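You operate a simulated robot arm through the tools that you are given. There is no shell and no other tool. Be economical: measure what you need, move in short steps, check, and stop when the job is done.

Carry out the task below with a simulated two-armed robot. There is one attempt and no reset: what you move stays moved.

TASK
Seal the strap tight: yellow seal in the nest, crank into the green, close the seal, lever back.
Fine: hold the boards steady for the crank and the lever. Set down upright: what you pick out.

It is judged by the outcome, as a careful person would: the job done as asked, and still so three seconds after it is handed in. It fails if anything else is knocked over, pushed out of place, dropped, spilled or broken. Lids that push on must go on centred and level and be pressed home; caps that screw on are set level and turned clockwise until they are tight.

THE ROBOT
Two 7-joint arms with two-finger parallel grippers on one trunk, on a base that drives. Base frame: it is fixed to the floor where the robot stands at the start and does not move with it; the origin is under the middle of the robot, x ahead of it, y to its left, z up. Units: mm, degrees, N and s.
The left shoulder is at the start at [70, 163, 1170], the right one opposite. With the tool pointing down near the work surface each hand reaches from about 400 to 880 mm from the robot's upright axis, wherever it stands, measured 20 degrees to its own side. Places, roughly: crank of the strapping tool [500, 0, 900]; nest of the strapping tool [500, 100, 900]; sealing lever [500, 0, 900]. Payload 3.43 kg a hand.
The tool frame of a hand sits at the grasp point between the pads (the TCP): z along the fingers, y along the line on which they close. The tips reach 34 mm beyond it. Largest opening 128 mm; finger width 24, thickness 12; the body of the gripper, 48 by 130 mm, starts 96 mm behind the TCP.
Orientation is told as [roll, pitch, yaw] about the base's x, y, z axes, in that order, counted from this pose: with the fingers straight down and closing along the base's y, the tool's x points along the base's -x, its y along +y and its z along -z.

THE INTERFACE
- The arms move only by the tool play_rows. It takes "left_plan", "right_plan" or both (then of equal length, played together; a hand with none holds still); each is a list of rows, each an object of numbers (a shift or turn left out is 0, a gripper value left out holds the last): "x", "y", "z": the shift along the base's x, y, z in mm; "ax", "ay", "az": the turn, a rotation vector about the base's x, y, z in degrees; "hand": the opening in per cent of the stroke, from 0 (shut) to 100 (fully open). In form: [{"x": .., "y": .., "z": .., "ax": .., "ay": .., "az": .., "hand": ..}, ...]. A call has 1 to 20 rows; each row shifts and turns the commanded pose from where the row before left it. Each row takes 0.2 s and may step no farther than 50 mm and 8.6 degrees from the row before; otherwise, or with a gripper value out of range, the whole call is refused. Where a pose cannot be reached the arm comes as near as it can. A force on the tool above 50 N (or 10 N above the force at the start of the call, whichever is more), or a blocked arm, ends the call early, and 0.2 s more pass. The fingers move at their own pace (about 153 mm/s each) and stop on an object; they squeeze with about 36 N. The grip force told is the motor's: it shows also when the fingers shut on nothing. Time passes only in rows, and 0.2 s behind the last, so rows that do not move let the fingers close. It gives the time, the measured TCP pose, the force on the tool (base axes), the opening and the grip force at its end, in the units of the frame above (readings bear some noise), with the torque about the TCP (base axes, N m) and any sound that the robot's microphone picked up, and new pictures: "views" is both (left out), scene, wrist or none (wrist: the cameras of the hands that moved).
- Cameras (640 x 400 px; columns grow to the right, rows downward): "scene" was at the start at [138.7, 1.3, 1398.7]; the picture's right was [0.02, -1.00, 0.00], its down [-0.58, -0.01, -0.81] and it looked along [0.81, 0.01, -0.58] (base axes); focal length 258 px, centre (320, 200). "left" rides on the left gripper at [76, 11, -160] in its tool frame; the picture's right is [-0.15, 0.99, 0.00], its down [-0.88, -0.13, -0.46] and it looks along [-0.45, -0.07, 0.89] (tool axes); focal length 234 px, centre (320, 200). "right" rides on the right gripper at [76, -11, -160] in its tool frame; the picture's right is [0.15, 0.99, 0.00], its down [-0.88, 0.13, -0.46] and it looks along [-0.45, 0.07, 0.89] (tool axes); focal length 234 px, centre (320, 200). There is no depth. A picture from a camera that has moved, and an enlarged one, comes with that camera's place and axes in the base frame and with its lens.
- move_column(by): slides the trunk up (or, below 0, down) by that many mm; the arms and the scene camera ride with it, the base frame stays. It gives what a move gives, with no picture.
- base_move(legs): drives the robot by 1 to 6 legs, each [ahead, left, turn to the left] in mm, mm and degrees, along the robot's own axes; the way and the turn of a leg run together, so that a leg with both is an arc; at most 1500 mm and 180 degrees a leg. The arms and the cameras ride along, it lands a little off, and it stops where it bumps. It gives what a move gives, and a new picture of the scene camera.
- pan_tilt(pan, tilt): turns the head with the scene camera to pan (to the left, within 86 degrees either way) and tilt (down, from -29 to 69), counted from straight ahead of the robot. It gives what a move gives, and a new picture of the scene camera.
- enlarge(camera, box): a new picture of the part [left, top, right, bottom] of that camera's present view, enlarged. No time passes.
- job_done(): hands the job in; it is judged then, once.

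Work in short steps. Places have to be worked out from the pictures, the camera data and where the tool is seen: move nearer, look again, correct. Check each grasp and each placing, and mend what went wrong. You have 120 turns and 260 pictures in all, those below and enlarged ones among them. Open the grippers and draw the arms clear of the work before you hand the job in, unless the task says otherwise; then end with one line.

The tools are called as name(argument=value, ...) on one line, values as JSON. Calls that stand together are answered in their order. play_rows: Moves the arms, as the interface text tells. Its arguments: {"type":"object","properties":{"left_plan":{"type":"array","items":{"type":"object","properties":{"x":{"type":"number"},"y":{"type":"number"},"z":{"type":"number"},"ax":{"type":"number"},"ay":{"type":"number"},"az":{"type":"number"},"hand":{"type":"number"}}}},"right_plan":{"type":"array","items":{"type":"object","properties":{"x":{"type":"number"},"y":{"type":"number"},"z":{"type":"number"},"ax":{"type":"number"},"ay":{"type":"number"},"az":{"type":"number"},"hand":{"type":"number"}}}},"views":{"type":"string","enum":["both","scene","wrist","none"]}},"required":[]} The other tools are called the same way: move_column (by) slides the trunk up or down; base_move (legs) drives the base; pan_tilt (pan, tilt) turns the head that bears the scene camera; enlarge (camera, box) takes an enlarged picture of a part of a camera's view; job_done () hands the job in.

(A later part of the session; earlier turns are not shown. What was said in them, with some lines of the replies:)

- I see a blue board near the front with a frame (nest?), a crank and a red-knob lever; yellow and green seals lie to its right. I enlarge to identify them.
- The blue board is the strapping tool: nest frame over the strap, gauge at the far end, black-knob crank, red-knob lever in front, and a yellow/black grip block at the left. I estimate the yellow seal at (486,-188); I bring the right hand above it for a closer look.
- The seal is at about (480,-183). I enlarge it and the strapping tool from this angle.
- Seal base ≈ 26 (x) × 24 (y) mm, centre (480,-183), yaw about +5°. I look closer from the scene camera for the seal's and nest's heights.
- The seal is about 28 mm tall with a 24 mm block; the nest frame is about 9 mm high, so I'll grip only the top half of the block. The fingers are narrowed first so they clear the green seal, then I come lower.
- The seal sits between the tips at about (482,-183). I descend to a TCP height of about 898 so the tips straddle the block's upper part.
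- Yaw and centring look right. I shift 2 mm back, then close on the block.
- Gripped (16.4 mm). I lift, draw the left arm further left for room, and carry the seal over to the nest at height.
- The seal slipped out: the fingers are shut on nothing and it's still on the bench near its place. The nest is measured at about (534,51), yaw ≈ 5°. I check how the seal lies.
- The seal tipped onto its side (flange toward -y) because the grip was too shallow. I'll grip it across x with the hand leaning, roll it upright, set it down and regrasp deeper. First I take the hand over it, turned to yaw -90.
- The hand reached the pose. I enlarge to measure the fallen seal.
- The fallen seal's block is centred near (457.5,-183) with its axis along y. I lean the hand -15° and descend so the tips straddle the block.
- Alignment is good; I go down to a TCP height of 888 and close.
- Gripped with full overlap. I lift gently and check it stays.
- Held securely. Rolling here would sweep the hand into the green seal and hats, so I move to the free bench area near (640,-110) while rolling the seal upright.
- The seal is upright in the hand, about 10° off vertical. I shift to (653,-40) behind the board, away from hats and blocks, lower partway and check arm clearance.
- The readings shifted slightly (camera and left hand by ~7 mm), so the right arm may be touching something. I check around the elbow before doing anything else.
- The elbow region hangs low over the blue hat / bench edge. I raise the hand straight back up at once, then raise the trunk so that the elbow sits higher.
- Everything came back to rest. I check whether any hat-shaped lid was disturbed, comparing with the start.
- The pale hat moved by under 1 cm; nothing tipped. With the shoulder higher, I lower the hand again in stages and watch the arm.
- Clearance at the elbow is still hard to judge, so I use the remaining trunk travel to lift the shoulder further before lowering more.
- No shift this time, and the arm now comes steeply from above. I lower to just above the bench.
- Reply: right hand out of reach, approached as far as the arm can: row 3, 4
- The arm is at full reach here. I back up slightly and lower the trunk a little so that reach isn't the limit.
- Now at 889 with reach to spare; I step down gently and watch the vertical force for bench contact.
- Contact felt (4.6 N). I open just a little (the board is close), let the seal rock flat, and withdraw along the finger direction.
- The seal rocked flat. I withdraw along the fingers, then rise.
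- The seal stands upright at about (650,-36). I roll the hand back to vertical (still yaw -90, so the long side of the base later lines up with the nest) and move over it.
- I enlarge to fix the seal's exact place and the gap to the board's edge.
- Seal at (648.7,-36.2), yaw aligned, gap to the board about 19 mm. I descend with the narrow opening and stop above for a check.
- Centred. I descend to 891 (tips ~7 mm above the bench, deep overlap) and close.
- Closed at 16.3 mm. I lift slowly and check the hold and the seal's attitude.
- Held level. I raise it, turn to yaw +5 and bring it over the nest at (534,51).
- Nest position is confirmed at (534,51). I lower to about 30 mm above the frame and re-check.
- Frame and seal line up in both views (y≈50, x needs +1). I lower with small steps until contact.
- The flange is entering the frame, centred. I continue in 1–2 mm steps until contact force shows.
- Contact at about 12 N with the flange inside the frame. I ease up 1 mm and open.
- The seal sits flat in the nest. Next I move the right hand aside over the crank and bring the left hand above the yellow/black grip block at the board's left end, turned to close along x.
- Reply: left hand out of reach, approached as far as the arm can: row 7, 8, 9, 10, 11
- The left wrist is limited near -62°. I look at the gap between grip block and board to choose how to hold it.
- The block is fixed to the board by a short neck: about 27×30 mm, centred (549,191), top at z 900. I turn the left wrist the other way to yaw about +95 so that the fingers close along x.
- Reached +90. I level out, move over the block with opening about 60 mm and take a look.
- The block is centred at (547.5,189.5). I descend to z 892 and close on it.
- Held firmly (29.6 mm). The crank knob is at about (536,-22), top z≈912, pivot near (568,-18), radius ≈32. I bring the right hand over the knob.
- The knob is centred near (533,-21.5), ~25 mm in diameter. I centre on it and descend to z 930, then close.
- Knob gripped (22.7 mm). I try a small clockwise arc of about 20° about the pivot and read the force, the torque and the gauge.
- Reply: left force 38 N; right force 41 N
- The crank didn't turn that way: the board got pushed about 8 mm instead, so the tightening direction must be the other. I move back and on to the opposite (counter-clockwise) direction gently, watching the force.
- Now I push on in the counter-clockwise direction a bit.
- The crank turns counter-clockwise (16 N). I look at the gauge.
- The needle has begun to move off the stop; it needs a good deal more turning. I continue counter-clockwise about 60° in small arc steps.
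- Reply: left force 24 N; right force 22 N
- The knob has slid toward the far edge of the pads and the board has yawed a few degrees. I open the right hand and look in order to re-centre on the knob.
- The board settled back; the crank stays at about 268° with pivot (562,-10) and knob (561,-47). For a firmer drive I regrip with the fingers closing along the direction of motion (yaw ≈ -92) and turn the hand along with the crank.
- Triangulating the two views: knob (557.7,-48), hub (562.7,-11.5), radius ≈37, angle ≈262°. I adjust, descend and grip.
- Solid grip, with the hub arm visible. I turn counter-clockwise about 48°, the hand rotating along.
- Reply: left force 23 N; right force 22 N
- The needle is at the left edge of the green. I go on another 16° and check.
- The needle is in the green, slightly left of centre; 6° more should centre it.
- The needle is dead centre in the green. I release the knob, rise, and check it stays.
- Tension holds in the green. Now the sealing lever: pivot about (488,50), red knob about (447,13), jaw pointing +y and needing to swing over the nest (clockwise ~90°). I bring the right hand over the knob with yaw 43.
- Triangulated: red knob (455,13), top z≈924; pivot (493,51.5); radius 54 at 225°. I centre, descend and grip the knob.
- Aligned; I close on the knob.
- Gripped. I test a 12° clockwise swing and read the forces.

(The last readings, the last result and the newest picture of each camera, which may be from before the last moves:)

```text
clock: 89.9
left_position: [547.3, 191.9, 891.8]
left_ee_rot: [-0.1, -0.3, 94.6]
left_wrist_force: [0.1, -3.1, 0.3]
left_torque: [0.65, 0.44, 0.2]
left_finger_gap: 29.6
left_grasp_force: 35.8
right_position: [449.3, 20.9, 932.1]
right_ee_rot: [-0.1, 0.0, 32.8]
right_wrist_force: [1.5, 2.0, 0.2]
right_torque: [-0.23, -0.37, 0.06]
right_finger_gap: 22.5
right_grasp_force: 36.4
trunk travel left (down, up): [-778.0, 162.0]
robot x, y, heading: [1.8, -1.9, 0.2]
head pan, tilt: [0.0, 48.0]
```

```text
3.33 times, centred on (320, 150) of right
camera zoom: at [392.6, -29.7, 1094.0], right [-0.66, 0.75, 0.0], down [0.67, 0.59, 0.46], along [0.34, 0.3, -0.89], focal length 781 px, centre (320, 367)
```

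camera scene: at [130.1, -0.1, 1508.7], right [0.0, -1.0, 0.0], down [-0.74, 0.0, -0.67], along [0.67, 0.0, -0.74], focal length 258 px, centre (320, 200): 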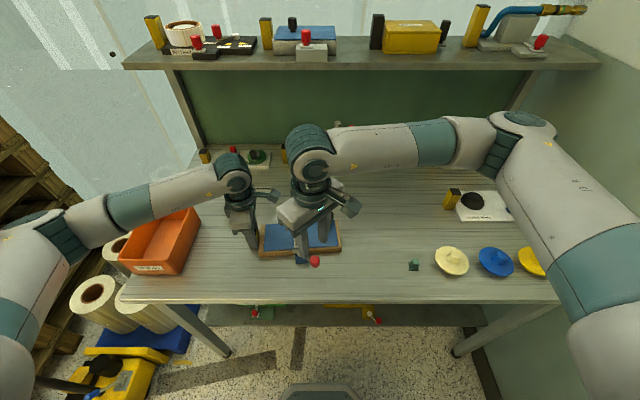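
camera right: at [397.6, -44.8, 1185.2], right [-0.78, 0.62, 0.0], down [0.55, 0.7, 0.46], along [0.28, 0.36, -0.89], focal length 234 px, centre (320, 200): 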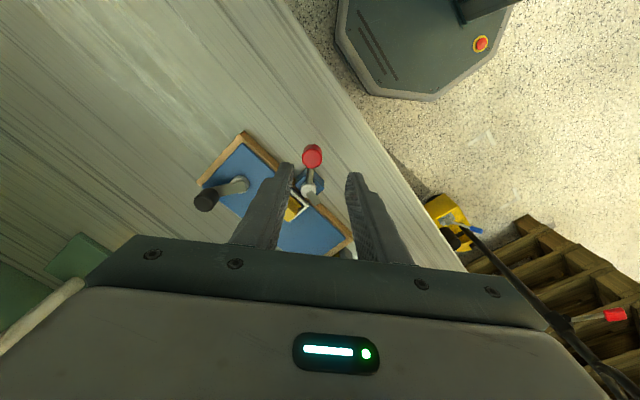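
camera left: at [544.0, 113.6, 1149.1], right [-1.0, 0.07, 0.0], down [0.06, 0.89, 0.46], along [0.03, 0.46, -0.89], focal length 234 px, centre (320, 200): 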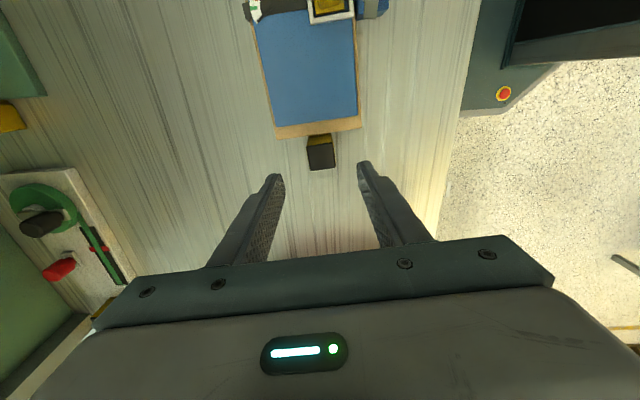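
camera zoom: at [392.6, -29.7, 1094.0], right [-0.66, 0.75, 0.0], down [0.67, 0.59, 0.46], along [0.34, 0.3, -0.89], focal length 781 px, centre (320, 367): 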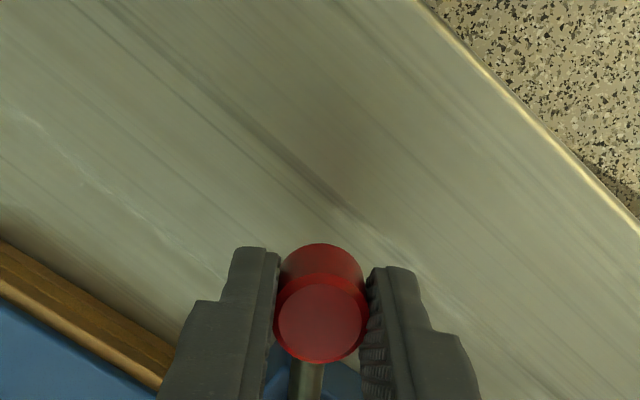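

The lever swings freely and the board stays put. I continue clockwise by 48°.

play_rows(right_plan=[{"x": -2.8, "y": 4.9, "az": -6}, {"x": -2.3, "y": 5.1, "az": -6}, {"x": -1.8, "y": 5.4, "az": -6}, {"x": -1.1, "y": 5.6, "az": -6}, {"x": -0.6, "y": 5.6, "az": -6}, {"x": 0, "y": 5.6, "az": -6}, {"x": 0.6, "y": 5.6, "az": -6}, {"x": 1.1, "y": 5.6, "az": -6}, {}], views="none")

enlarge(camera="scene", box=[238, 205, 366, 285])

enlarge(camera="right", box=[160, 60, 480, 260])

```text
clock: 91.9
left_position: [547.0, 191.8, 891.4]
left_ee_rot: [0.0, -0.3, 94.6]
left_wrist_force: [2.6, -0.9, 0.1]
left_torque: [0.93, 0.13, 0.36]
left_finger_gap: 29.9
left_grasp_force: 36.5
right_position: [440.9, 63.8, 931.7]
right_ee_rot: [0.0, -0.1, -15.1]
right_wrist_force: [-2.7, 1.1, -1.0]
right_torque: [-0.41, -0.02, -0.02]
right_finger_gap: 22.9
right_grasp_force: 35.6
trunk travel left (down, up): [-778.0, 162.0]
robot x, y, heading: [-2.2, -2.1, -0.1]
head pan, tilt: [0.0, 48.0]
```

```text
5.00 times, centred on (302, 245) of scene
camera zoom: at [130.1, 0.0, 1508.6], right [0.0, -1.0, 0.0], down [-0.74, 0.0, -0.67], along [0.67, 0.0, -0.74], focal length 1288 px, centre (410, -25)
```

zoom: 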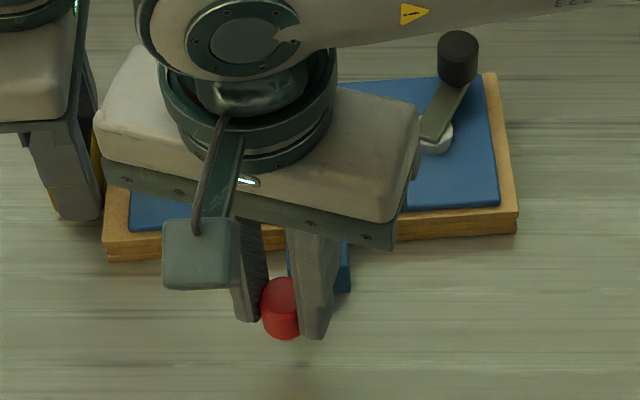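

```text
2.00 times, centred on (320, 160) of right
camera zoom: at [366.3, 72.8, 1093.5], right [0.12, 0.99, 0.0], down [0.88, -0.1, 0.46], along [0.45, -0.05, -0.89], focal length 468 px, centre (320, 280)
```

zoom: 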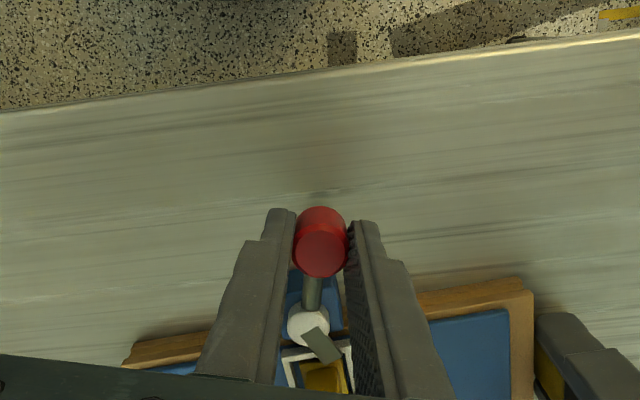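

The jaw is swinging toward the nest as expected. I continue in smaller steps, watching force and sound.

play_rows(right_plan=[{"x": 1.8, "y": 5.4, "az": -6}, {"x": 2.3, "y": 5.1, "az": -6}, {"x": 2.8, "y": 4.9, "az": -6}, {}], views="none")

enlarge(camera="right", box=[240, 150, 400, 250])

```text
clock: 92.9
left_position: [548.4, 191.3, 892.1]
left_ee_rot: [-0.1, -0.4, 94.7]
left_wrist_force: [6.5, 2.9, -0.6]
left_torque: [0.3, 0.13, 0.58]
left_finger_gap: 29.5
left_grasp_force: 36.2
right_position: [449.8, 79.2, 933.0]
right_ee_rot: [-0.1, 0.1, -33.2]
right_wrist_force: [-6.4, -2.9, 0.0]
right_torque: [-0.36, 0.45, -0.15]
right_finger_gap: 22.7
right_grasp_force: 35.8
trunk travel left (down, up): [-778.0, 162.0]
robot x, y, heading: [1.5, 4.0, 0.1]
head pan, tilt: [0.0, 48.0]
```

```text
4.00 times, centred on (320, 200) of right
camera zoom: at [380.3, 111.9, 1093.6], right [0.42, 0.91, 0.0], down [0.81, -0.37, 0.45], along [0.41, -0.19, -0.89], focal length 937 px, centre (320, 200)
```

zoom: 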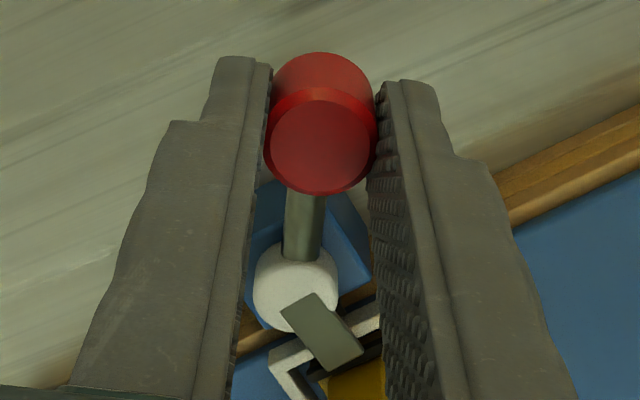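

The force is rising slightly (7 N) as the jaw comes over the frame. I continue a bit more.

play_rows(right_plan=[{"x": 1.6, "y": 2.3, "az": -3}, {"x": 1.7, "y": 2.3, "az": -3}, {"x": 1.9, "y": 2.1, "az": -3}, {"x": 1.9, "y": 2.1, "az": -3}, {}], views="none")

enlarge(camera="right", box=[240, 150, 400, 250])

enlarge(camera="scene", box=[238, 205, 366, 285])

```text
clock: 94.1
left_position: [549.5, 194.6, 892.6]
left_ee_rot: [-0.3, -0.5, 94.9]
left_wrist_force: [28.8, 33.3, 0.0]
left_torque: [-0.24, 1.17, 0.0]
left_finger_gap: 29.4
left_grasp_force: 36.3
right_position: [454.9, 86.3, 931.5]
right_ee_rot: [-0.6, 0.1, -45.0]
right_wrist_force: [-28.9, -33.8, 0.0]
right_torque: [-0.71, 0.11, -0.07]
right_finger_gap: 22.7
right_grasp_force: 36.1
trunk travel left (down, up): [-778.0, 162.0]
robot x, y, heading: [1.6, -0.3, 0.0]
head pan, tilt: [0.0, 48.0]
```

```text
4.00 times, centred on (320, 200) of right
camera zoom: at [394.2, 133.1, 1093.1], right [0.6, 0.8, -0.01], down [0.72, -0.53, 0.45], along [0.36, -0.28, -0.89], focal length 937 px, centre (320, 200)
```

zoom: 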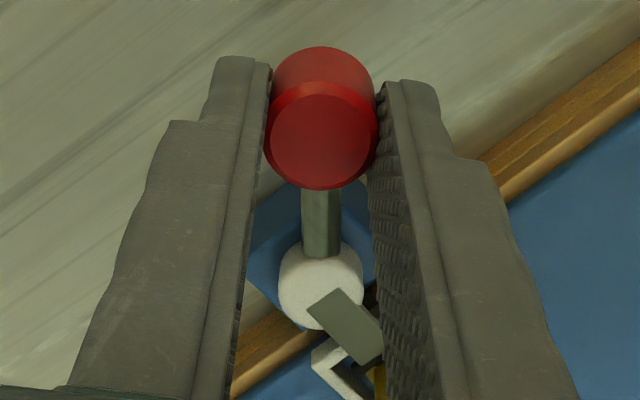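

```text
5.00 times, centred on (302, 245) of scene
camera zoom: at [130.3, -0.1, 1508.6], right [0.0, -1.0, 0.0], down [-0.74, 0.0, -0.67], along [0.67, 0.0, -0.74], focal length 1288 px, centre (410, -25)
```

zoom: 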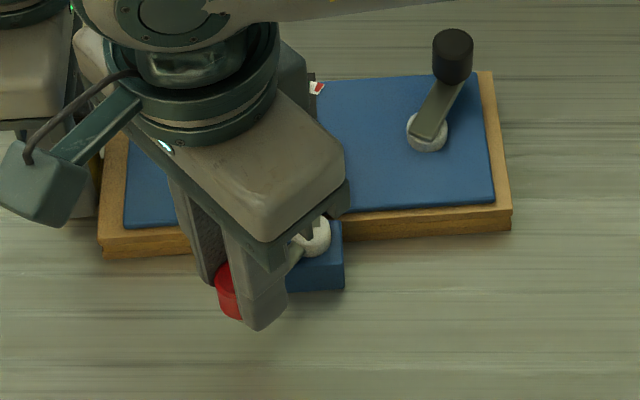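

Resistance rose to 44 N tangentially at about 83° of swing – the lever is at, or near, its closed stop. I press a touch further and hold briefly.

play_rows(right_plan=[{"x": 1, "y": 1, "az": -1.5}, {}, {}], views="none")

enlarge(camera="right", box=[240, 150, 400, 250])

```text
clock: 94.9
left_position: [548.6, 193.8, 891.0]
left_ee_rot: [-0.3, -0.5, 94.9]
left_wrist_force: [34.3, 37.8, 0.3]
left_torque: [-0.21, 0.99, -0.04]
left_finger_gap: 29.9
left_grasp_force: 36.3
right_position: [453.4, 87.7, 931.0]
right_ee_rot: [-0.7, 0.0, -46.5]
right_wrist_force: [-33.9, -37.7, 0.7]
right_torque: [-0.81, 0.36, 0.06]
right_finger_gap: 22.6
right_grasp_force: 35.5
trunk travel left (down, up): [-778.0, 162.0]
robot x, y, heading: [1.4, -1.4, -0.1]
head pan, tilt: [0.0, 48.0]
```

```text
4.00 times, centred on (320, 200) of right
camera zoom: at [396.1, 136.0, 1093.2], right [0.62, 0.79, -0.01], down [0.7, -0.55, 0.45], along [0.35, -0.29, -0.89], focal length 937 px, centre (320, 200)
```

zoom: 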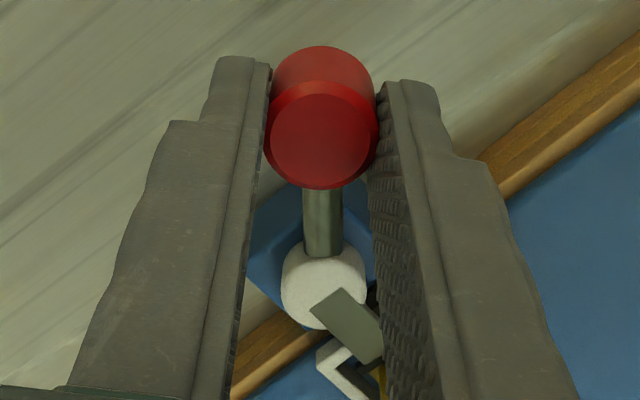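

About 51 N against a firm stop. I ease off, release and lift to inspect the jaw over the seal.

play_rows(right_plan=[{"x": -2.5, "y": -2.5, "az": 2}, {"hand": 36}, {}, {"z": 20}, {"z": 35}, {"z": 35}, {"x": -10, "y": -30}, {"x": -10, "y": -40}, {}], views="none")

enlarge(camera="scene", box=[238, 205, 366, 285])

enlarge(camera="right", box=[220, 100, 540, 300])

```text
clock: 96.9
left_position: [547.1, 191.8, 892.9]
left_ee_rot: [0.0, -0.1, 94.5]
left_wrist_force: [0.4, -1.4, -1.6]
left_torque: [0.45, 0.04, 0.02]
left_finger_gap: 29.6
left_grasp_force: 35.9
right_position: [437.2, 18.4, 1022.4]
right_ee_rot: [-0.1, 0.0, -44.5]
right_wrist_force: [-0.3, 0.4, 0.7]
right_torque: [0.0, -0.03, 0.02]
right_finger_gap: 46.0
right_grasp_force: 0.1
trunk travel left (down, up): [-778.0, 162.0]
robot x, y, heading: [-1.0, 1.3, 0.2]
head pan, tilt: [0.0, 48.0]
```

```text
5.00 times, centred on (302, 245) of scene
camera zoom: at [130.0, 1.2, 1508.7], right [0.0, -1.0, 0.0], down [-0.74, 0.0, -0.67], along [0.67, 0.0, -0.74], focal length 1288 px, centre (410, -25)
```

zoom: 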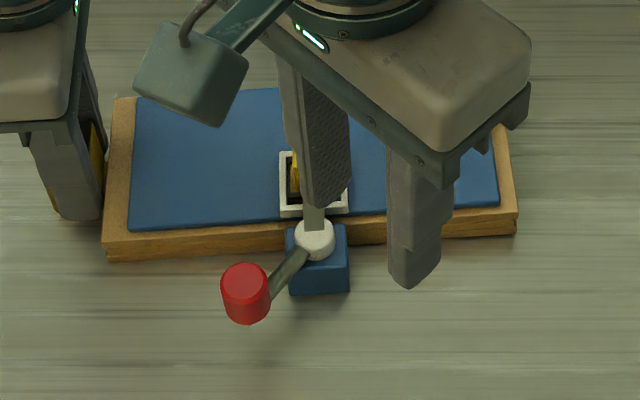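

```text
2.00 times, centred on (380, 200) of right
camera zoom: at [375.9, 64.7, 1182.8], right [0.59, 0.81, 0.0], down [0.72, -0.52, 0.46], along [0.37, -0.27, -0.89], focal length 468 px, centre (200, 200)
```

zoom: 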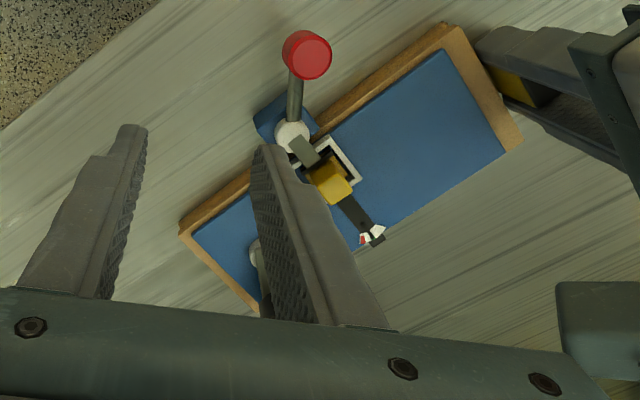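

The jaw now points along the strap at the seal. I enlarge for a precise check.

enlarge(camera="right", box=[340, 150, 420, 200])

enlarge(camera="scene", box=[278, 230, 326, 260])

```text
8.00 times, centred on (380, 175) of right
camera zoom: at [375.9, 64.7, 1182.8], right [0.59, 0.81, 0.0], down [0.72, -0.52, 0.46], along [0.37, -0.27, -0.89], focal length 1873 px, centre (-160, 400)
```

zoom: 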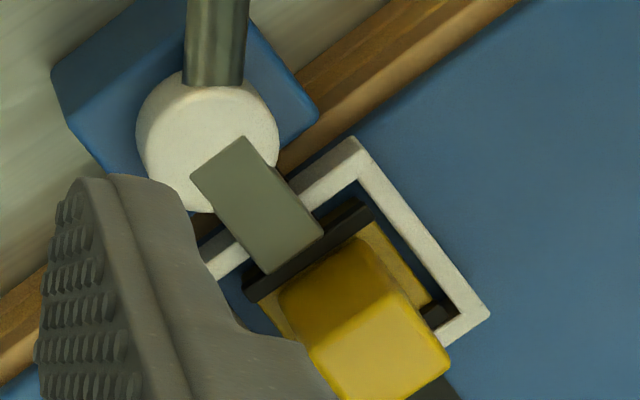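

```text
13.33 times, centred on (302, 245) of scene
camera zoom: at [130.0, 1.2, 1508.7], right [0.0, -1.0, 0.0], down [-0.74, 0.0, -0.67], along [0.67, 0.0, -0.74], focal length 3434 px, centre (560, -400)
```

zoom: 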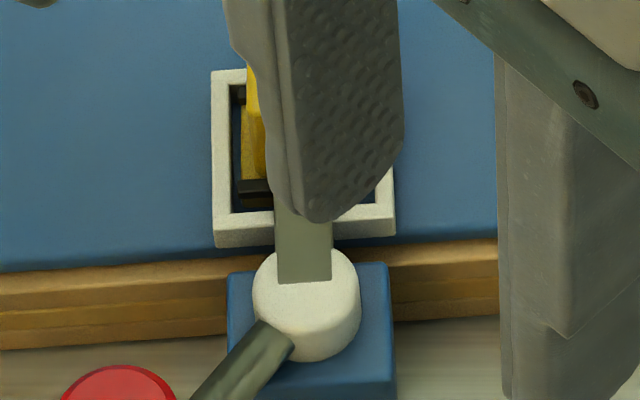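

Dark crimp bars now clamp the seal on both sides, so it is closed. I return to the knob the way I came and grip it again to swing the lever back.

play_rows(right_plan=[{"x": 10, "y": 40}, {"x": 10, "y": 30}, {"z": -20}, {}], views="none")

enlarge(camera="right", box=[224, 90, 416, 210])

```text
clock: 97.9
left_position: [548.1, 190.8, 893.1]
left_ee_rot: [0.1, -0.2, 94.6]
left_wrist_force: [1.4, 0.0, -2.9]
left_torque: [0.41, 0.03, 0.01]
left_finger_gap: 30.1
left_grasp_force: 35.8
right_position: [454.2, 88.4, 1003.3]
right_ee_rot: [0.0, 0.0, -44.6]
right_wrist_force: [0.3, 0.8, 0.4]
right_torque: [-0.01, 0.02, -0.03]
right_finger_gap: 46.0
right_grasp_force: 0.1
trunk travel left (down, up): [-778.0, 162.0]
robot x, y, heading: [7.1, 0.7, 0.0]
head pan, tilt: [0.0, 48.0]
```

```text
3.33 times, centred on (320, 150) of right
camera zoom: at [394.2, 133.7, 1163.8], right [0.59, 0.81, 0.0], down [0.72, -0.52, 0.46], along [0.37, -0.27, -0.89], focal length 781 px, centre (320, 367)
```

zoom: 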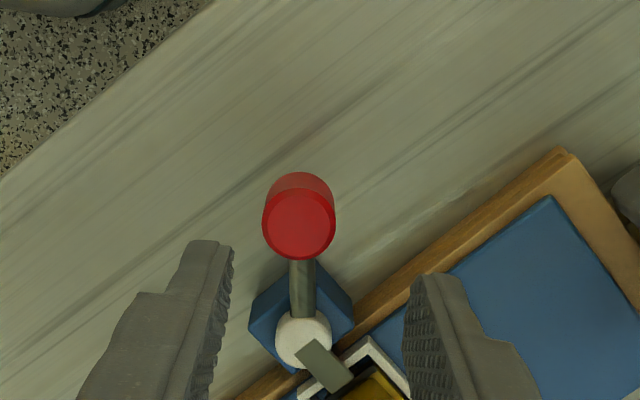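

Knob at (449,85.5), pivot (494,53). I centre, descend and grip.

play_rows(right_plan=[{"x": -5, "y": -3, "az": 6}, {"z": -30}, {"z": -25}, {"z": -15}, {}, {"hand": 0}, {}, {}], views="none")

enlarge(camera="right", box=[224, 120, 416, 240])

```text
clock: 99.7
left_position: [546.9, 190.9, 891.5]
left_ee_rot: [0.0, -0.1, 94.6]
left_wrist_force: [-1.9, -2.0, 0.1]
left_torque: [0.41, 0.07, -0.08]
left_finger_gap: 30.1
left_grasp_force: 35.8
right_position: [449.3, 83.1, 931.8]
right_ee_rot: [0.0, 0.0, -38.4]
right_wrist_force: [2.0, 2.4, -1.2]
right_torque: [-0.37, 0.26, 0.0]
right_finger_gap: 22.5
right_grasp_force: 35.8
trunk travel left (down, up): [-778.0, 162.0]
robot x, y, heading: [0.4, -4.0, 0.1]
head pan, tilt: [0.0, 48.0]
```

```text
3.33 times, centred on (320, 180) of right
camera zoom: at [383.8, 122.3, 1092.6], right [0.5, 0.87, 0.0], down [0.77, -0.45, 0.46], along [0.39, -0.23, -0.89], focal length 781 px, centre (320, 267)
```

zoom: 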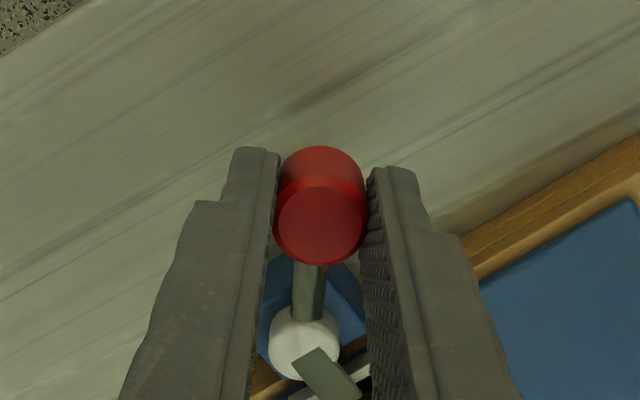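

I swing the lever back counter-clockwise through about 72°.

play_rows(right_plan=[{"x": -3.1, "y": -4.8, "az": 6}, {"x": -2.6, "y": -5.1, "az": 6}, {"x": -2.1, "y": -5.4, "az": 6}, {"x": -1.5, "y": -5.6, "az": 6}, {"x": -0.9, "y": -5.7, "az": 6}, {"x": -0.3, "y": -5.7, "az": 6}, {"x": 0.3, "y": -5.7, "az": 6}, {"x": 0.9, "y": -5.7, "az": 6}, {"x": 1.5, "y": -5.6, "az": 6}, {"x": 2.1, "y": -5.4, "az": 6}, {"x": 2.6, "y": -5.1, "az": 6}, {"x": 3.1, "y": -4.8, "az": 6}, {}], views="none")

enlarge(camera="scene", box=[238, 205, 366, 285])

```text
clock: 102.5
left_position: [546.5, 190.8, 892.5]
left_ee_rot: [-0.1, -0.2, 94.6]
left_wrist_force: [-2.6, -5.4, 4.8]
left_torque: [-0.16, 0.72, -0.25]
left_finger_gap: 29.9
left_grasp_force: 36.1
right_position: [448.5, 20.0, 933.5]
right_ee_rot: [-0.1, 0.0, 33.6]
right_wrist_force: [3.4, 4.6, -4.8]
right_torque: [-0.43, -0.18, 0.11]
right_finger_gap: 22.6
right_grasp_force: 36.0
trunk travel left (down, up): [-778.0, 162.0]
robot x, y, heading: [0.6, -3.1, -0.2]
head pan, tilt: [0.0, 48.0]
```

```text
5.00 times, centred on (302, 245) of scene
camera zoom: at [130.1, 0.0, 1508.7], right [0.0, -1.0, 0.0], down [-0.74, 0.0, -0.67], along [0.67, 0.0, -0.74], focal length 1288 px, centre (410, -25)
```

zoom: 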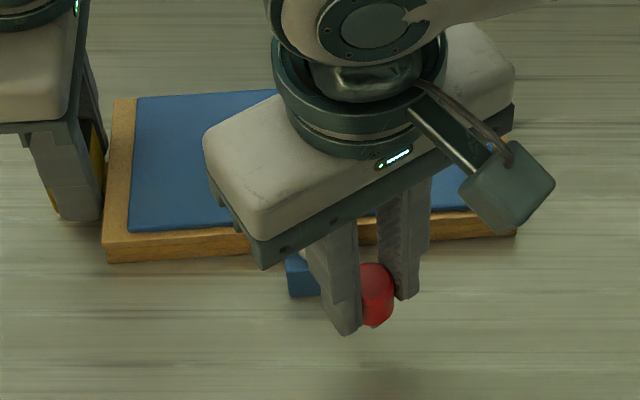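

Nearly there; the last ~11° go in small steps up to the start stop.

play_rows(right_plan=[{"x": 2.4, "y": -3, "az": 4}, {"x": 2.6, "y": -2.8, "az": 4}, {"x": 1.4, "y": -1.4, "az": 2}, {}], views="none")

```text
clock: 103.5
left_position: [547.9, 189.7, 892.7]
left_ee_rot: [0.0, -0.2, 94.7]
left_wrist_force: [-1.9, -9.4, 4.9]
left_torque: [-0.3, 0.82, 0.47]
left_finger_gap: 29.6
left_grasp_force: 35.7
right_position: [456.0, 13.0, 933.9]
right_ee_rot: [0.2, 0.0, 43.7]
right_wrist_force: [2.9, 9.5, -4.5]
right_torque: [-0.32, -0.16, 0.1]
right_finger_gap: 22.8
right_grasp_force: 36.7
trunk travel left (down, up): [-778.0, 162.0]
robot x, y, heading: [-4.4, 0.0, 0.1]
head pan, tilt: [0.0, 48.0]
```

Back at the start position with resistance building. One more small push to be sure, then I release and look.

play_rows(right_plan=[{"x": 1.4, "y": -1.4, "az": 2}, {}], views="none")

play_rows(right_plan=[{"hand": 36}, {}, {"z": 20}, {"z": 35}, {"z": 40}, {"x": -5, "y": -40}, {"y": -45}, {"y": -45}, {"y": -40}, {}], views="none")

enlarge(camera="scene", box=[238, 205, 366, 285])

enlarge(camera="scene", box=[278, 220, 326, 250])

```text
clock: 104.1
left_position: [547.8, 191.1, 893.6]
left_ee_rot: [0.0, -0.1, 94.6]
left_wrist_force: [-1.2, -12.9, 6.3]
left_torque: [-0.52, 0.96, 0.98]
left_finger_gap: 29.8
left_grasp_force: 36.3
right_position: [457.0, 11.6, 933.0]
right_ee_rot: [0.1, 0.1, 45.6]
right_wrist_force: [0.9, 13.2, -7.3]
right_torque: [-0.2, -0.11, 0.03]
right_finger_gap: 22.5
right_grasp_force: 35.7
trunk travel left (down, up): [-778.0, 162.0]
robot x, y, heading: [-2.3, -0.5, 0.4]
head pan, tilt: [0.0, 48.0]
```

```text
clock: 106.3
left_position: [547.6, 192.2, 892.8]
left_ee_rot: [0.0, -0.2, 94.5]
left_wrist_force: [-0.5, -0.6, -0.6]
left_torque: [0.48, 0.08, 0.03]
left_finger_gap: 29.6
left_grasp_force: 35.9
right_position: [452.4, -157.2, 1029.2]
right_ee_rot: [0.0, 0.1, 45.6]
right_wrist_force: [-0.2, 0.2, -0.7]
right_torque: [0.01, -0.02, 0.01]
right_finger_gap: 45.9
right_grasp_force: 0.1
trunk travel left (down, up): [-778.0, 162.0]
robot x, y, heading: [-3.3, 2.0, -0.1]
head pan, tilt: [0.0, 48.0]
```

```text
5.00 times, centred on (302, 245) of scene
camera zoom: at [130.6, 1.6, 1508.6], right [0.0, -1.0, 0.0], down [-0.74, 0.0, -0.67], along [0.67, 0.0, -0.74], focal length 1288 px, centre (410, -25)
```

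zoom: 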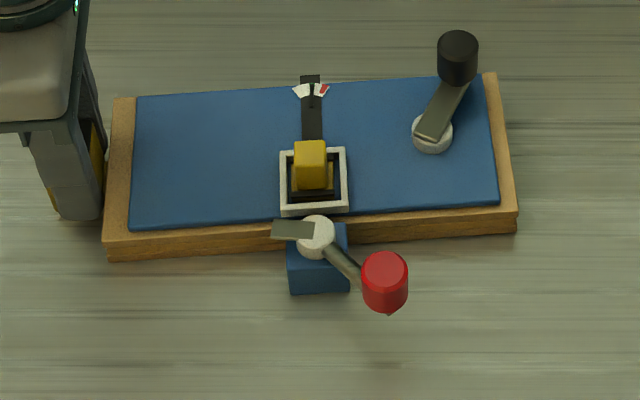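

```text
13.33 times, centred on (302, 235) of scene
camera zoom: at [130.6, 1.6, 1508.6], right [0.0, -1.0, 0.0], down [-0.74, 0.0, -0.67], along [0.67, 0.0, -0.74], focal length 3434 px, centre (560, -267)
```

zoom: 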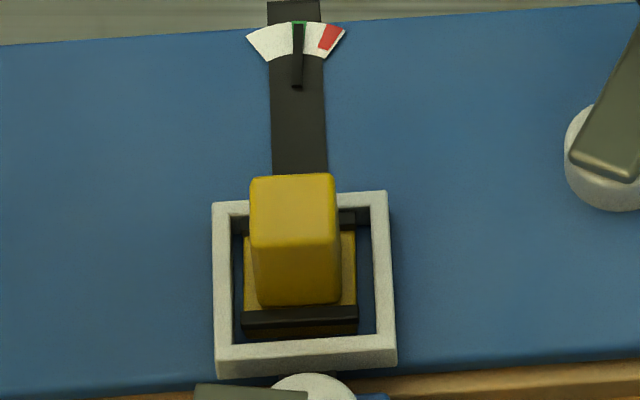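

All done on the tool: needle in the green, crimp bars closed, lever back at its start. I release the left hand, lift both arms clear and take a last look.

play_rows(left_plan=[{"hand": 50}, {}, {"z": 15}, {"z": 30}, {"z": 40}, {"z": 45}, {"z": 45}, {"y": 30, "z": 30}, {"y": 30}, {}], right_plan=[{}, {}, {"z": 20}, {"z": 30}, {"z": 30}, {"z": 30}, {}, {}, {}, {}], views="scene")

enlarge(camera="scene", box=[396, 230, 556, 330])

enlarge(camera="scene", box=[238, 205, 366, 285])

```text
clock: 108.5
left_position: [550.0, 252.9, 1096.6]
left_ee_rot: [0.0, -0.3, 94.6]
left_wrist_force: [0.6, 0.4, -0.1]
left_torque: [0.03, 0.02, -0.02]
left_finger_gap: 63.8
left_grasp_force: 0.1
right_position: [454.0, -163.2, 1138.2]
right_ee_rot: [0.0, 0.0, 45.6]
right_wrist_force: [0.2, -0.6, 0.6]
right_torque: [0.06, 0.02, 0.03]
right_finger_gap: 46.2
right_grasp_force: 0.2
trunk travel left (down, up): [-778.0, 162.0]
robot x, y, heading: [-1.2, 0.8, 0.4]
head pan, tilt: [0.0, 48.0]
camera scene: at [130.4, -1.5, 1508.6], right [0.0, -1.0, 0.0], down [-0.74, 0.0, -0.67], along [0.67, 0.0, -0.74], focal length 258 px, centre (320, 200)
```

scene: 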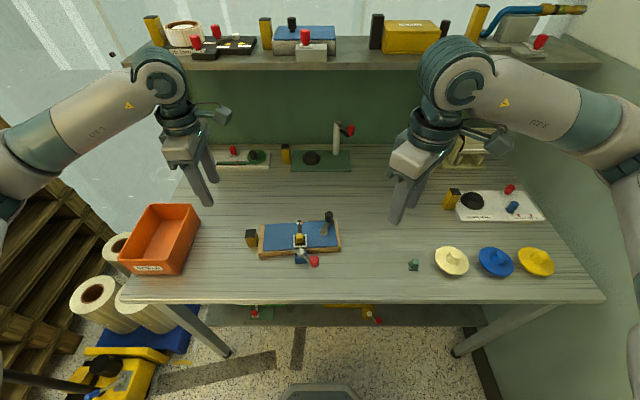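

```text
4.00 times, centred on (476, 280) of scene
camera zoom: at [130.4, -1.5, 1508.6], right [0.0, -1.0, 0.0], down [-0.74, 0.0, -0.67], along [0.67, 0.0, -0.74], focal length 1030 px, centre (-304, -120)
```

zoom: 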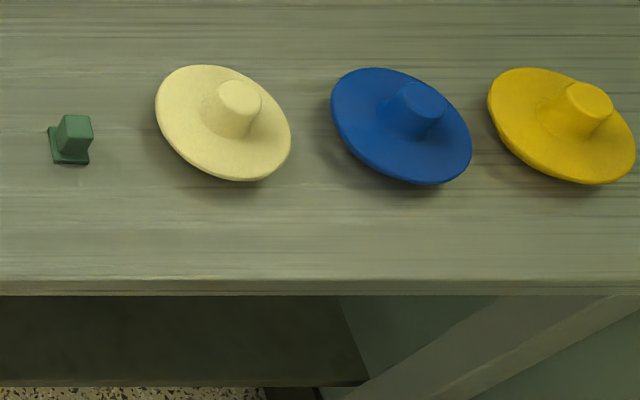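

```text
5.00 times, centred on (302, 245) of scene
camera zoom: at [130.4, -1.5, 1508.6], right [0.0, -1.0, 0.0], down [-0.74, 0.0, -0.67], along [0.67, 0.0, -0.74], focal length 1288 px, centre (410, -25)
```

zoom: 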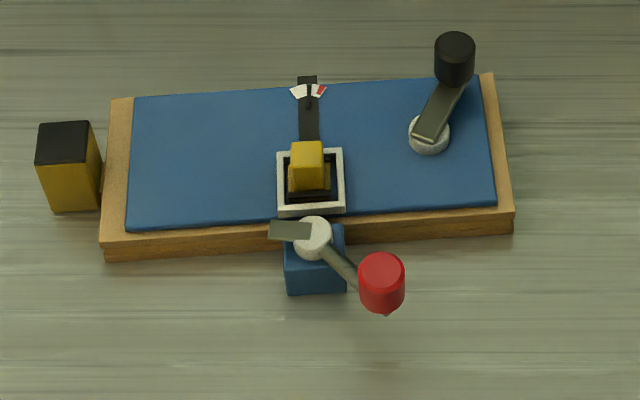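

The job itself is complete. The pale hat was nudged about 1 cm toward +y earlier; I'll gently push it back with closed fingers. First I position beside it at height.

play_rows(right_plan=[{"x": 4, "y": -22, "az": -7.6, "hand": 0}, {"x": 4, "y": -23, "az": -7.6}, {"x": 4, "y": -23, "az": -7.6}, {"x": 4, "y": -23, "az": -7.6}, {"x": 4, "y": -23, "az": -7.6}, {"x": 6, "y": -21, "az": -7.6}, {"z": -45}, {"z": -45}, {"z": -40}, {}], views="both")

enlarge(camera="right", box=[160, 80, 400, 230])

```text
clock: 110.7
left_position: [549.0, 253.6, 1098.0]
left_ee_rot: [0.0, -0.2, 94.7]
left_wrist_force: [0.1, 0.0, 0.3]
left_torque: [0.02, -0.02, -0.01]
left_finger_gap: 63.9
left_grasp_force: 0.1
right_position: [478.1, -291.9, 1008.6]
right_ee_rot: [0.0, 0.0, 0.0]
right_wrist_force: [-1.0, -0.2, -1.3]
right_torque: [0.01, -0.01, -0.03]
right_finger_gap: 0.0
right_grasp_force: 32.5
trunk travel left (down, up): [-778.0, 162.0]
robot x, y, heading: [4.0, 1.9, 0.0]
head pan, tilt: [0.0, 48.0]
camera scene: at [129.9, 0.2, 1508.7], right [0.0, -1.0, 0.0], down [-0.74, 0.0, -0.67], along [0.67, 0.0, -0.74], focal length 258 px, centre (320, 200)
camera right: at [402.3, -303.7, 1169.7], right [-0.14, 0.99, 0.0], down [0.88, 0.13, 0.46], along [0.45, 0.07, -0.89], focal length 234 px, centre (320, 200)
```

scene: 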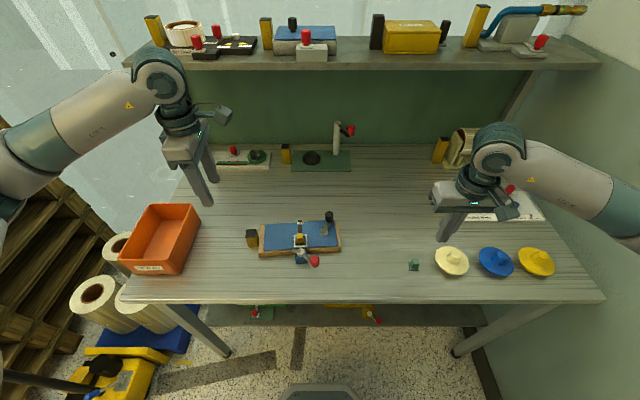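
right: 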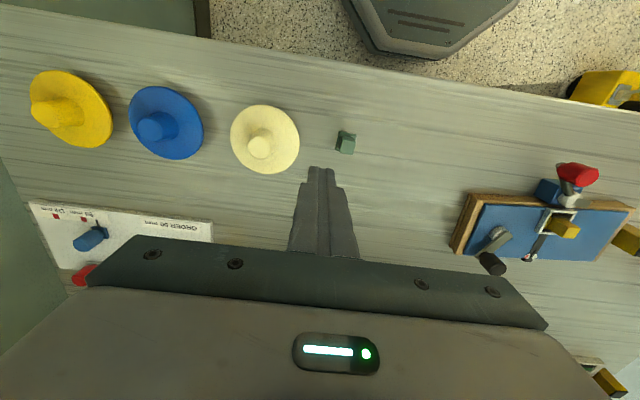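

```text
2.67 times, centred on (280, 155) of right
camera zoom: at [402.3, -303.7, 1169.7], right [-0.14, 0.99, 0.0], down [0.88, 0.13, 0.46], along [0.45, 0.07, -0.89], focal length 624 px, centre (427, 320)
```

zoom: 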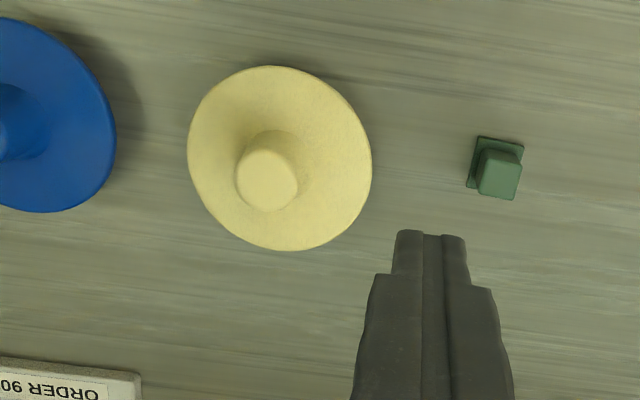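

The pale hat's centre is at (480.5,-364), originally about (478,-376). I descend beside it between hat and green seal.

play_rows(right_plan=[{"x": 2.5, "y": -6, "z": -30}, {"z": -35}, {"z": -30}, {"z": -22}, {}], views="none")

enlarge(camera="right", box=[160, 80, 400, 230])

enlarge(camera="scene", box=[396, 220, 524, 300])

```text
clock: 111.9
left_position: [548.8, 254.2, 1098.0]
left_ee_rot: [0.0, -0.3, 94.6]
left_wrist_force: [-0.8, 0.1, -1.5]
left_torque: [0.01, -0.01, -0.01]
left_finger_gap: 63.9
left_grasp_force: 0.0
right_position: [479.6, -301.5, 891.0]
right_ee_rot: [-0.1, -0.1, -0.1]
right_wrist_force: [0.4, -0.7, -0.2]
right_torque: [0.02, 0.0, -0.01]
right_finger_gap: 0.0
right_grasp_force: 32.8
trunk travel left (down, up): [-778.0, 162.0]
robot x, y, heading: [0.6, 1.8, -0.0]
head pan, tilt: [0.0, 48.0]
```

```text
2.67 times, centred on (280, 155) of right
camera zoom: at [403.8, -312.9, 1052.4], right [-0.15, 0.99, 0.0], down [0.88, 0.13, 0.46], along [0.45, 0.07, -0.89], focal length 624 px, centre (427, 320)
```

zoom: 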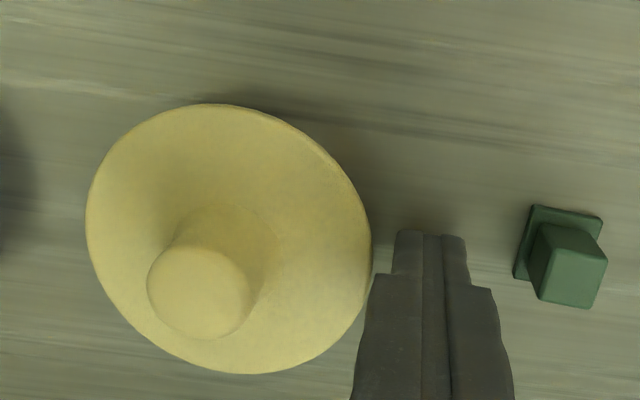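

```text
5.00 times, centred on (460, 260) of scene
camera zoom: at [129.7, 0.2, 1508.7], right [0.0, -1.0, 0.0], down [-0.74, 0.0, -0.67], along [0.67, 0.0, -0.74], focal length 1288 px, centre (-380, -100)
```

zoom: 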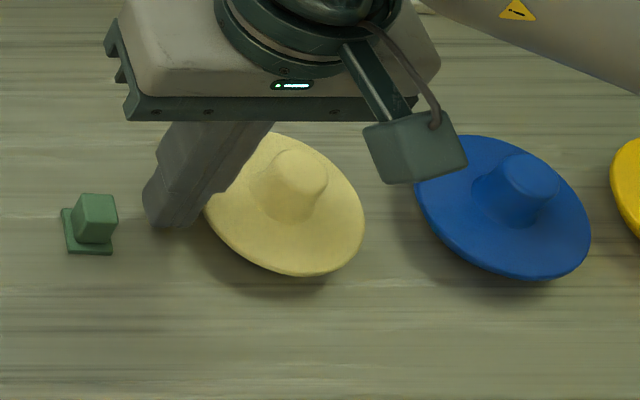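

Clear on both sides. I push slowly toward -y, about 17 mm of travel (the last 11 mm in contact).

play_rows(right_plan=[{"y": -2}, {"y": -2}, {"y": -2}, {"y": -1.5}, {"y": -1.5}, {"y": -1.5}, {"y": -1.5}, {"y": -1.5}, {"y": -1.5}, {"y": -1}, {"y": -1}, {}], views="none")

enlarge(camera="scene", box=[396, 220, 524, 300])

```text
clock: 114.5
left_position: [549.7, 254.2, 1097.5]
left_ee_rot: [0.0, -0.2, 94.6]
left_wrist_force: [-0.1, -0.5, -0.2]
left_torque: [0.01, 0.0, -0.03]
left_finger_gap: 63.9
left_grasp_force: 0.0
right_position: [479.1, -317.0, 890.7]
right_ee_rot: [0.0, 0.0, -0.1]
right_wrist_force: [-0.3, -0.1, -0.2]
right_torque: [-0.02, 0.0, 0.04]
right_finger_gap: 0.0
right_grasp_force: 33.3
trunk travel left (down, up): [-778.0, 162.0]
robot x, y, heading: [0.3, 1.3, 0.1]
head pan, tilt: [0.0, 48.0]
```

```text
5.00 times, centred on (460, 260) of scene
camera zoom: at [129.9, -0.1, 1508.7], right [0.0, -1.0, 0.0], down [-0.74, 0.0, -0.67], along [0.67, 0.0, -0.74], focal length 1288 px, centre (-380, -100)
```

zoom: 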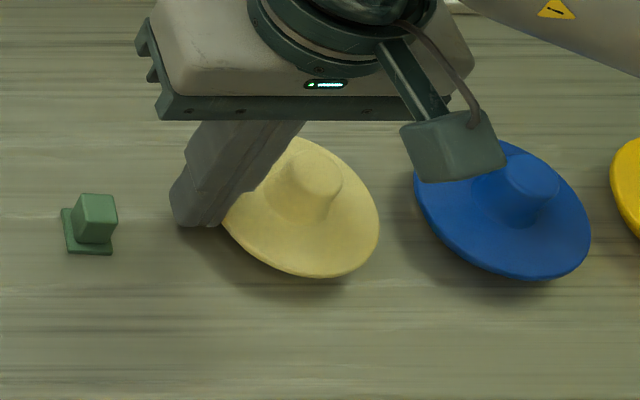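

It moved about 8 mm, staying upright. 3 mm more, then I back off and rise clear.

play_rows(right_plan=[{"y": -1.5}, {"y": -1.5}, {}, {"y": 6}, {"y": 3, "z": 20}, {"z": 45}, {"z": 45}, {"z": 45}, {"z": 45}, {"y": 20}, {}], views="scene")

enlarge(camera="scene", box=[396, 230, 556, 330])

enlarge(camera="scene", box=[270, 215, 334, 255])

```text
clock: 116.9
left_position: [547.4, 253.6, 1097.8]
left_ee_rot: [-0.1, -0.2, 94.5]
left_wrist_force: [0.3, -0.1, 0.4]
left_torque: [0.01, -0.03, 0.02]
left_finger_gap: 63.9
left_grasp_force: 0.0
right_position: [482.1, -292.2, 1094.1]
right_ee_rot: [0.0, 0.0, -0.2]
right_wrist_force: [-0.3, -0.3, 0.3]
right_torque: [0.0, -0.01, -0.01]
right_finger_gap: 0.0
right_grasp_force: 33.1
trunk travel left (down, up): [-778.0, 162.0]
robot x, y, heading: [0.8, 3.7, 0.2]
head pan, tilt: [0.0, 48.0]
camera scene: at [129.5, -0.6, 1508.7], right [0.0, -1.0, 0.0], down [-0.74, 0.0, -0.67], along [0.67, 0.0, -0.74], focal length 258 px, centre (320, 200)
```

scene: 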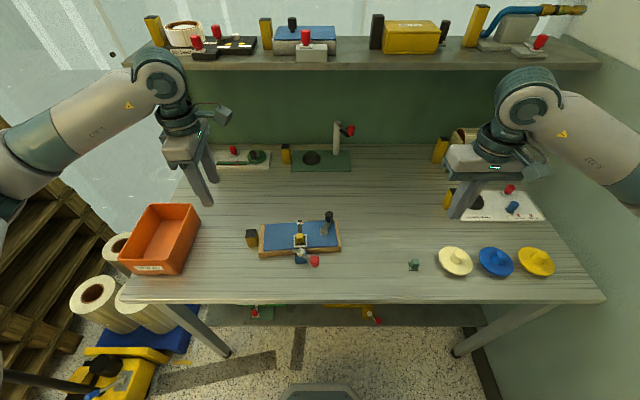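

```text
4.00 times, centred on (476, 280) of scene
camera zoom: at [129.5, -0.6, 1508.7], right [0.0, -1.0, 0.0], down [-0.74, 0.0, -0.67], along [0.67, 0.0, -0.74], focal length 1030 px, centre (-304, -120)
```

zoom: 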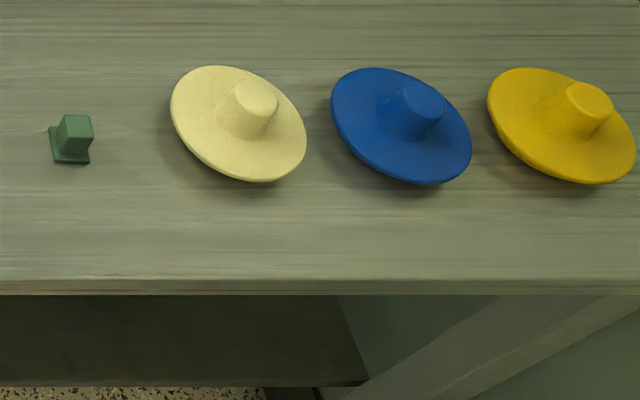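

```text
10.00 times, centred on (302, 235) of scene
camera zoom: at [129.5, -0.6, 1508.7], right [0.0, -1.0, 0.0], down [-0.74, 0.0, -0.67], along [0.67, 0.0, -0.74], focal length 2576 px, centre (500, -150)
```

zoom: 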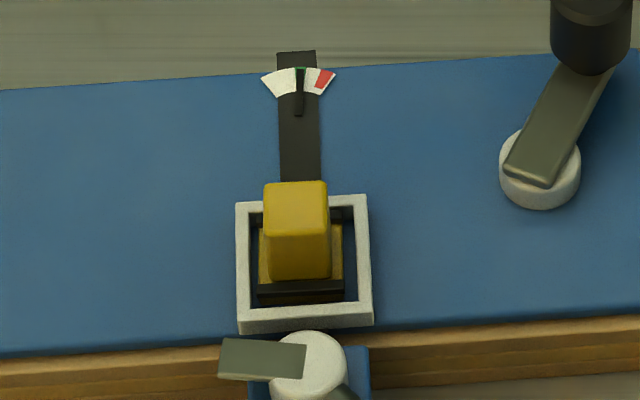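

The hats are evenly spaced again, the needle is in the green, the seal is crimped and the lever is back. I open the right gripper and hand in.

play_rows(right_plan=[{"z": 40, "hand": 60}, {"z": 30}, {}], left_plan=[{"z": 30, "hand": 80}, {"z": 30}, {}], views="none")

job_done()

```text
clock: 117.7
left_position: [548.2, 254.0, 1158.2]
left_ee_rot: [0.0, -0.2, 94.6]
left_wrist_force: [-0.4, -0.2, 0.5]
left_torque: [0.04, -0.01, -0.01]
left_finger_gap: 102.2
left_grasp_force: 0.1
right_position: [482.9, -289.3, 1158.9]
right_ee_rot: [-0.1, 0.1, 0.0]
right_wrist_force: [-0.1, 0.0, 0.6]
right_torque: [0.0, 0.04, 0.01]
right_finger_gap: 76.9
right_grasp_force: 0.1
trunk travel left (down, up): [-778.0, 162.0]
robot x, y, heading: [-0.9, 1.2, 0.3]
head pan, tilt: [0.0, 48.0]
```

```text
The job is handed in.
```

The strap is sealed: the yellow seal is crimped in the nest, the gauge is in the green and the lever is back. On the way, the seal was dropped once and set upright again, the pale hat was bumped about 1 cm and pushed back, and the board ended about 1 cm from where it started.
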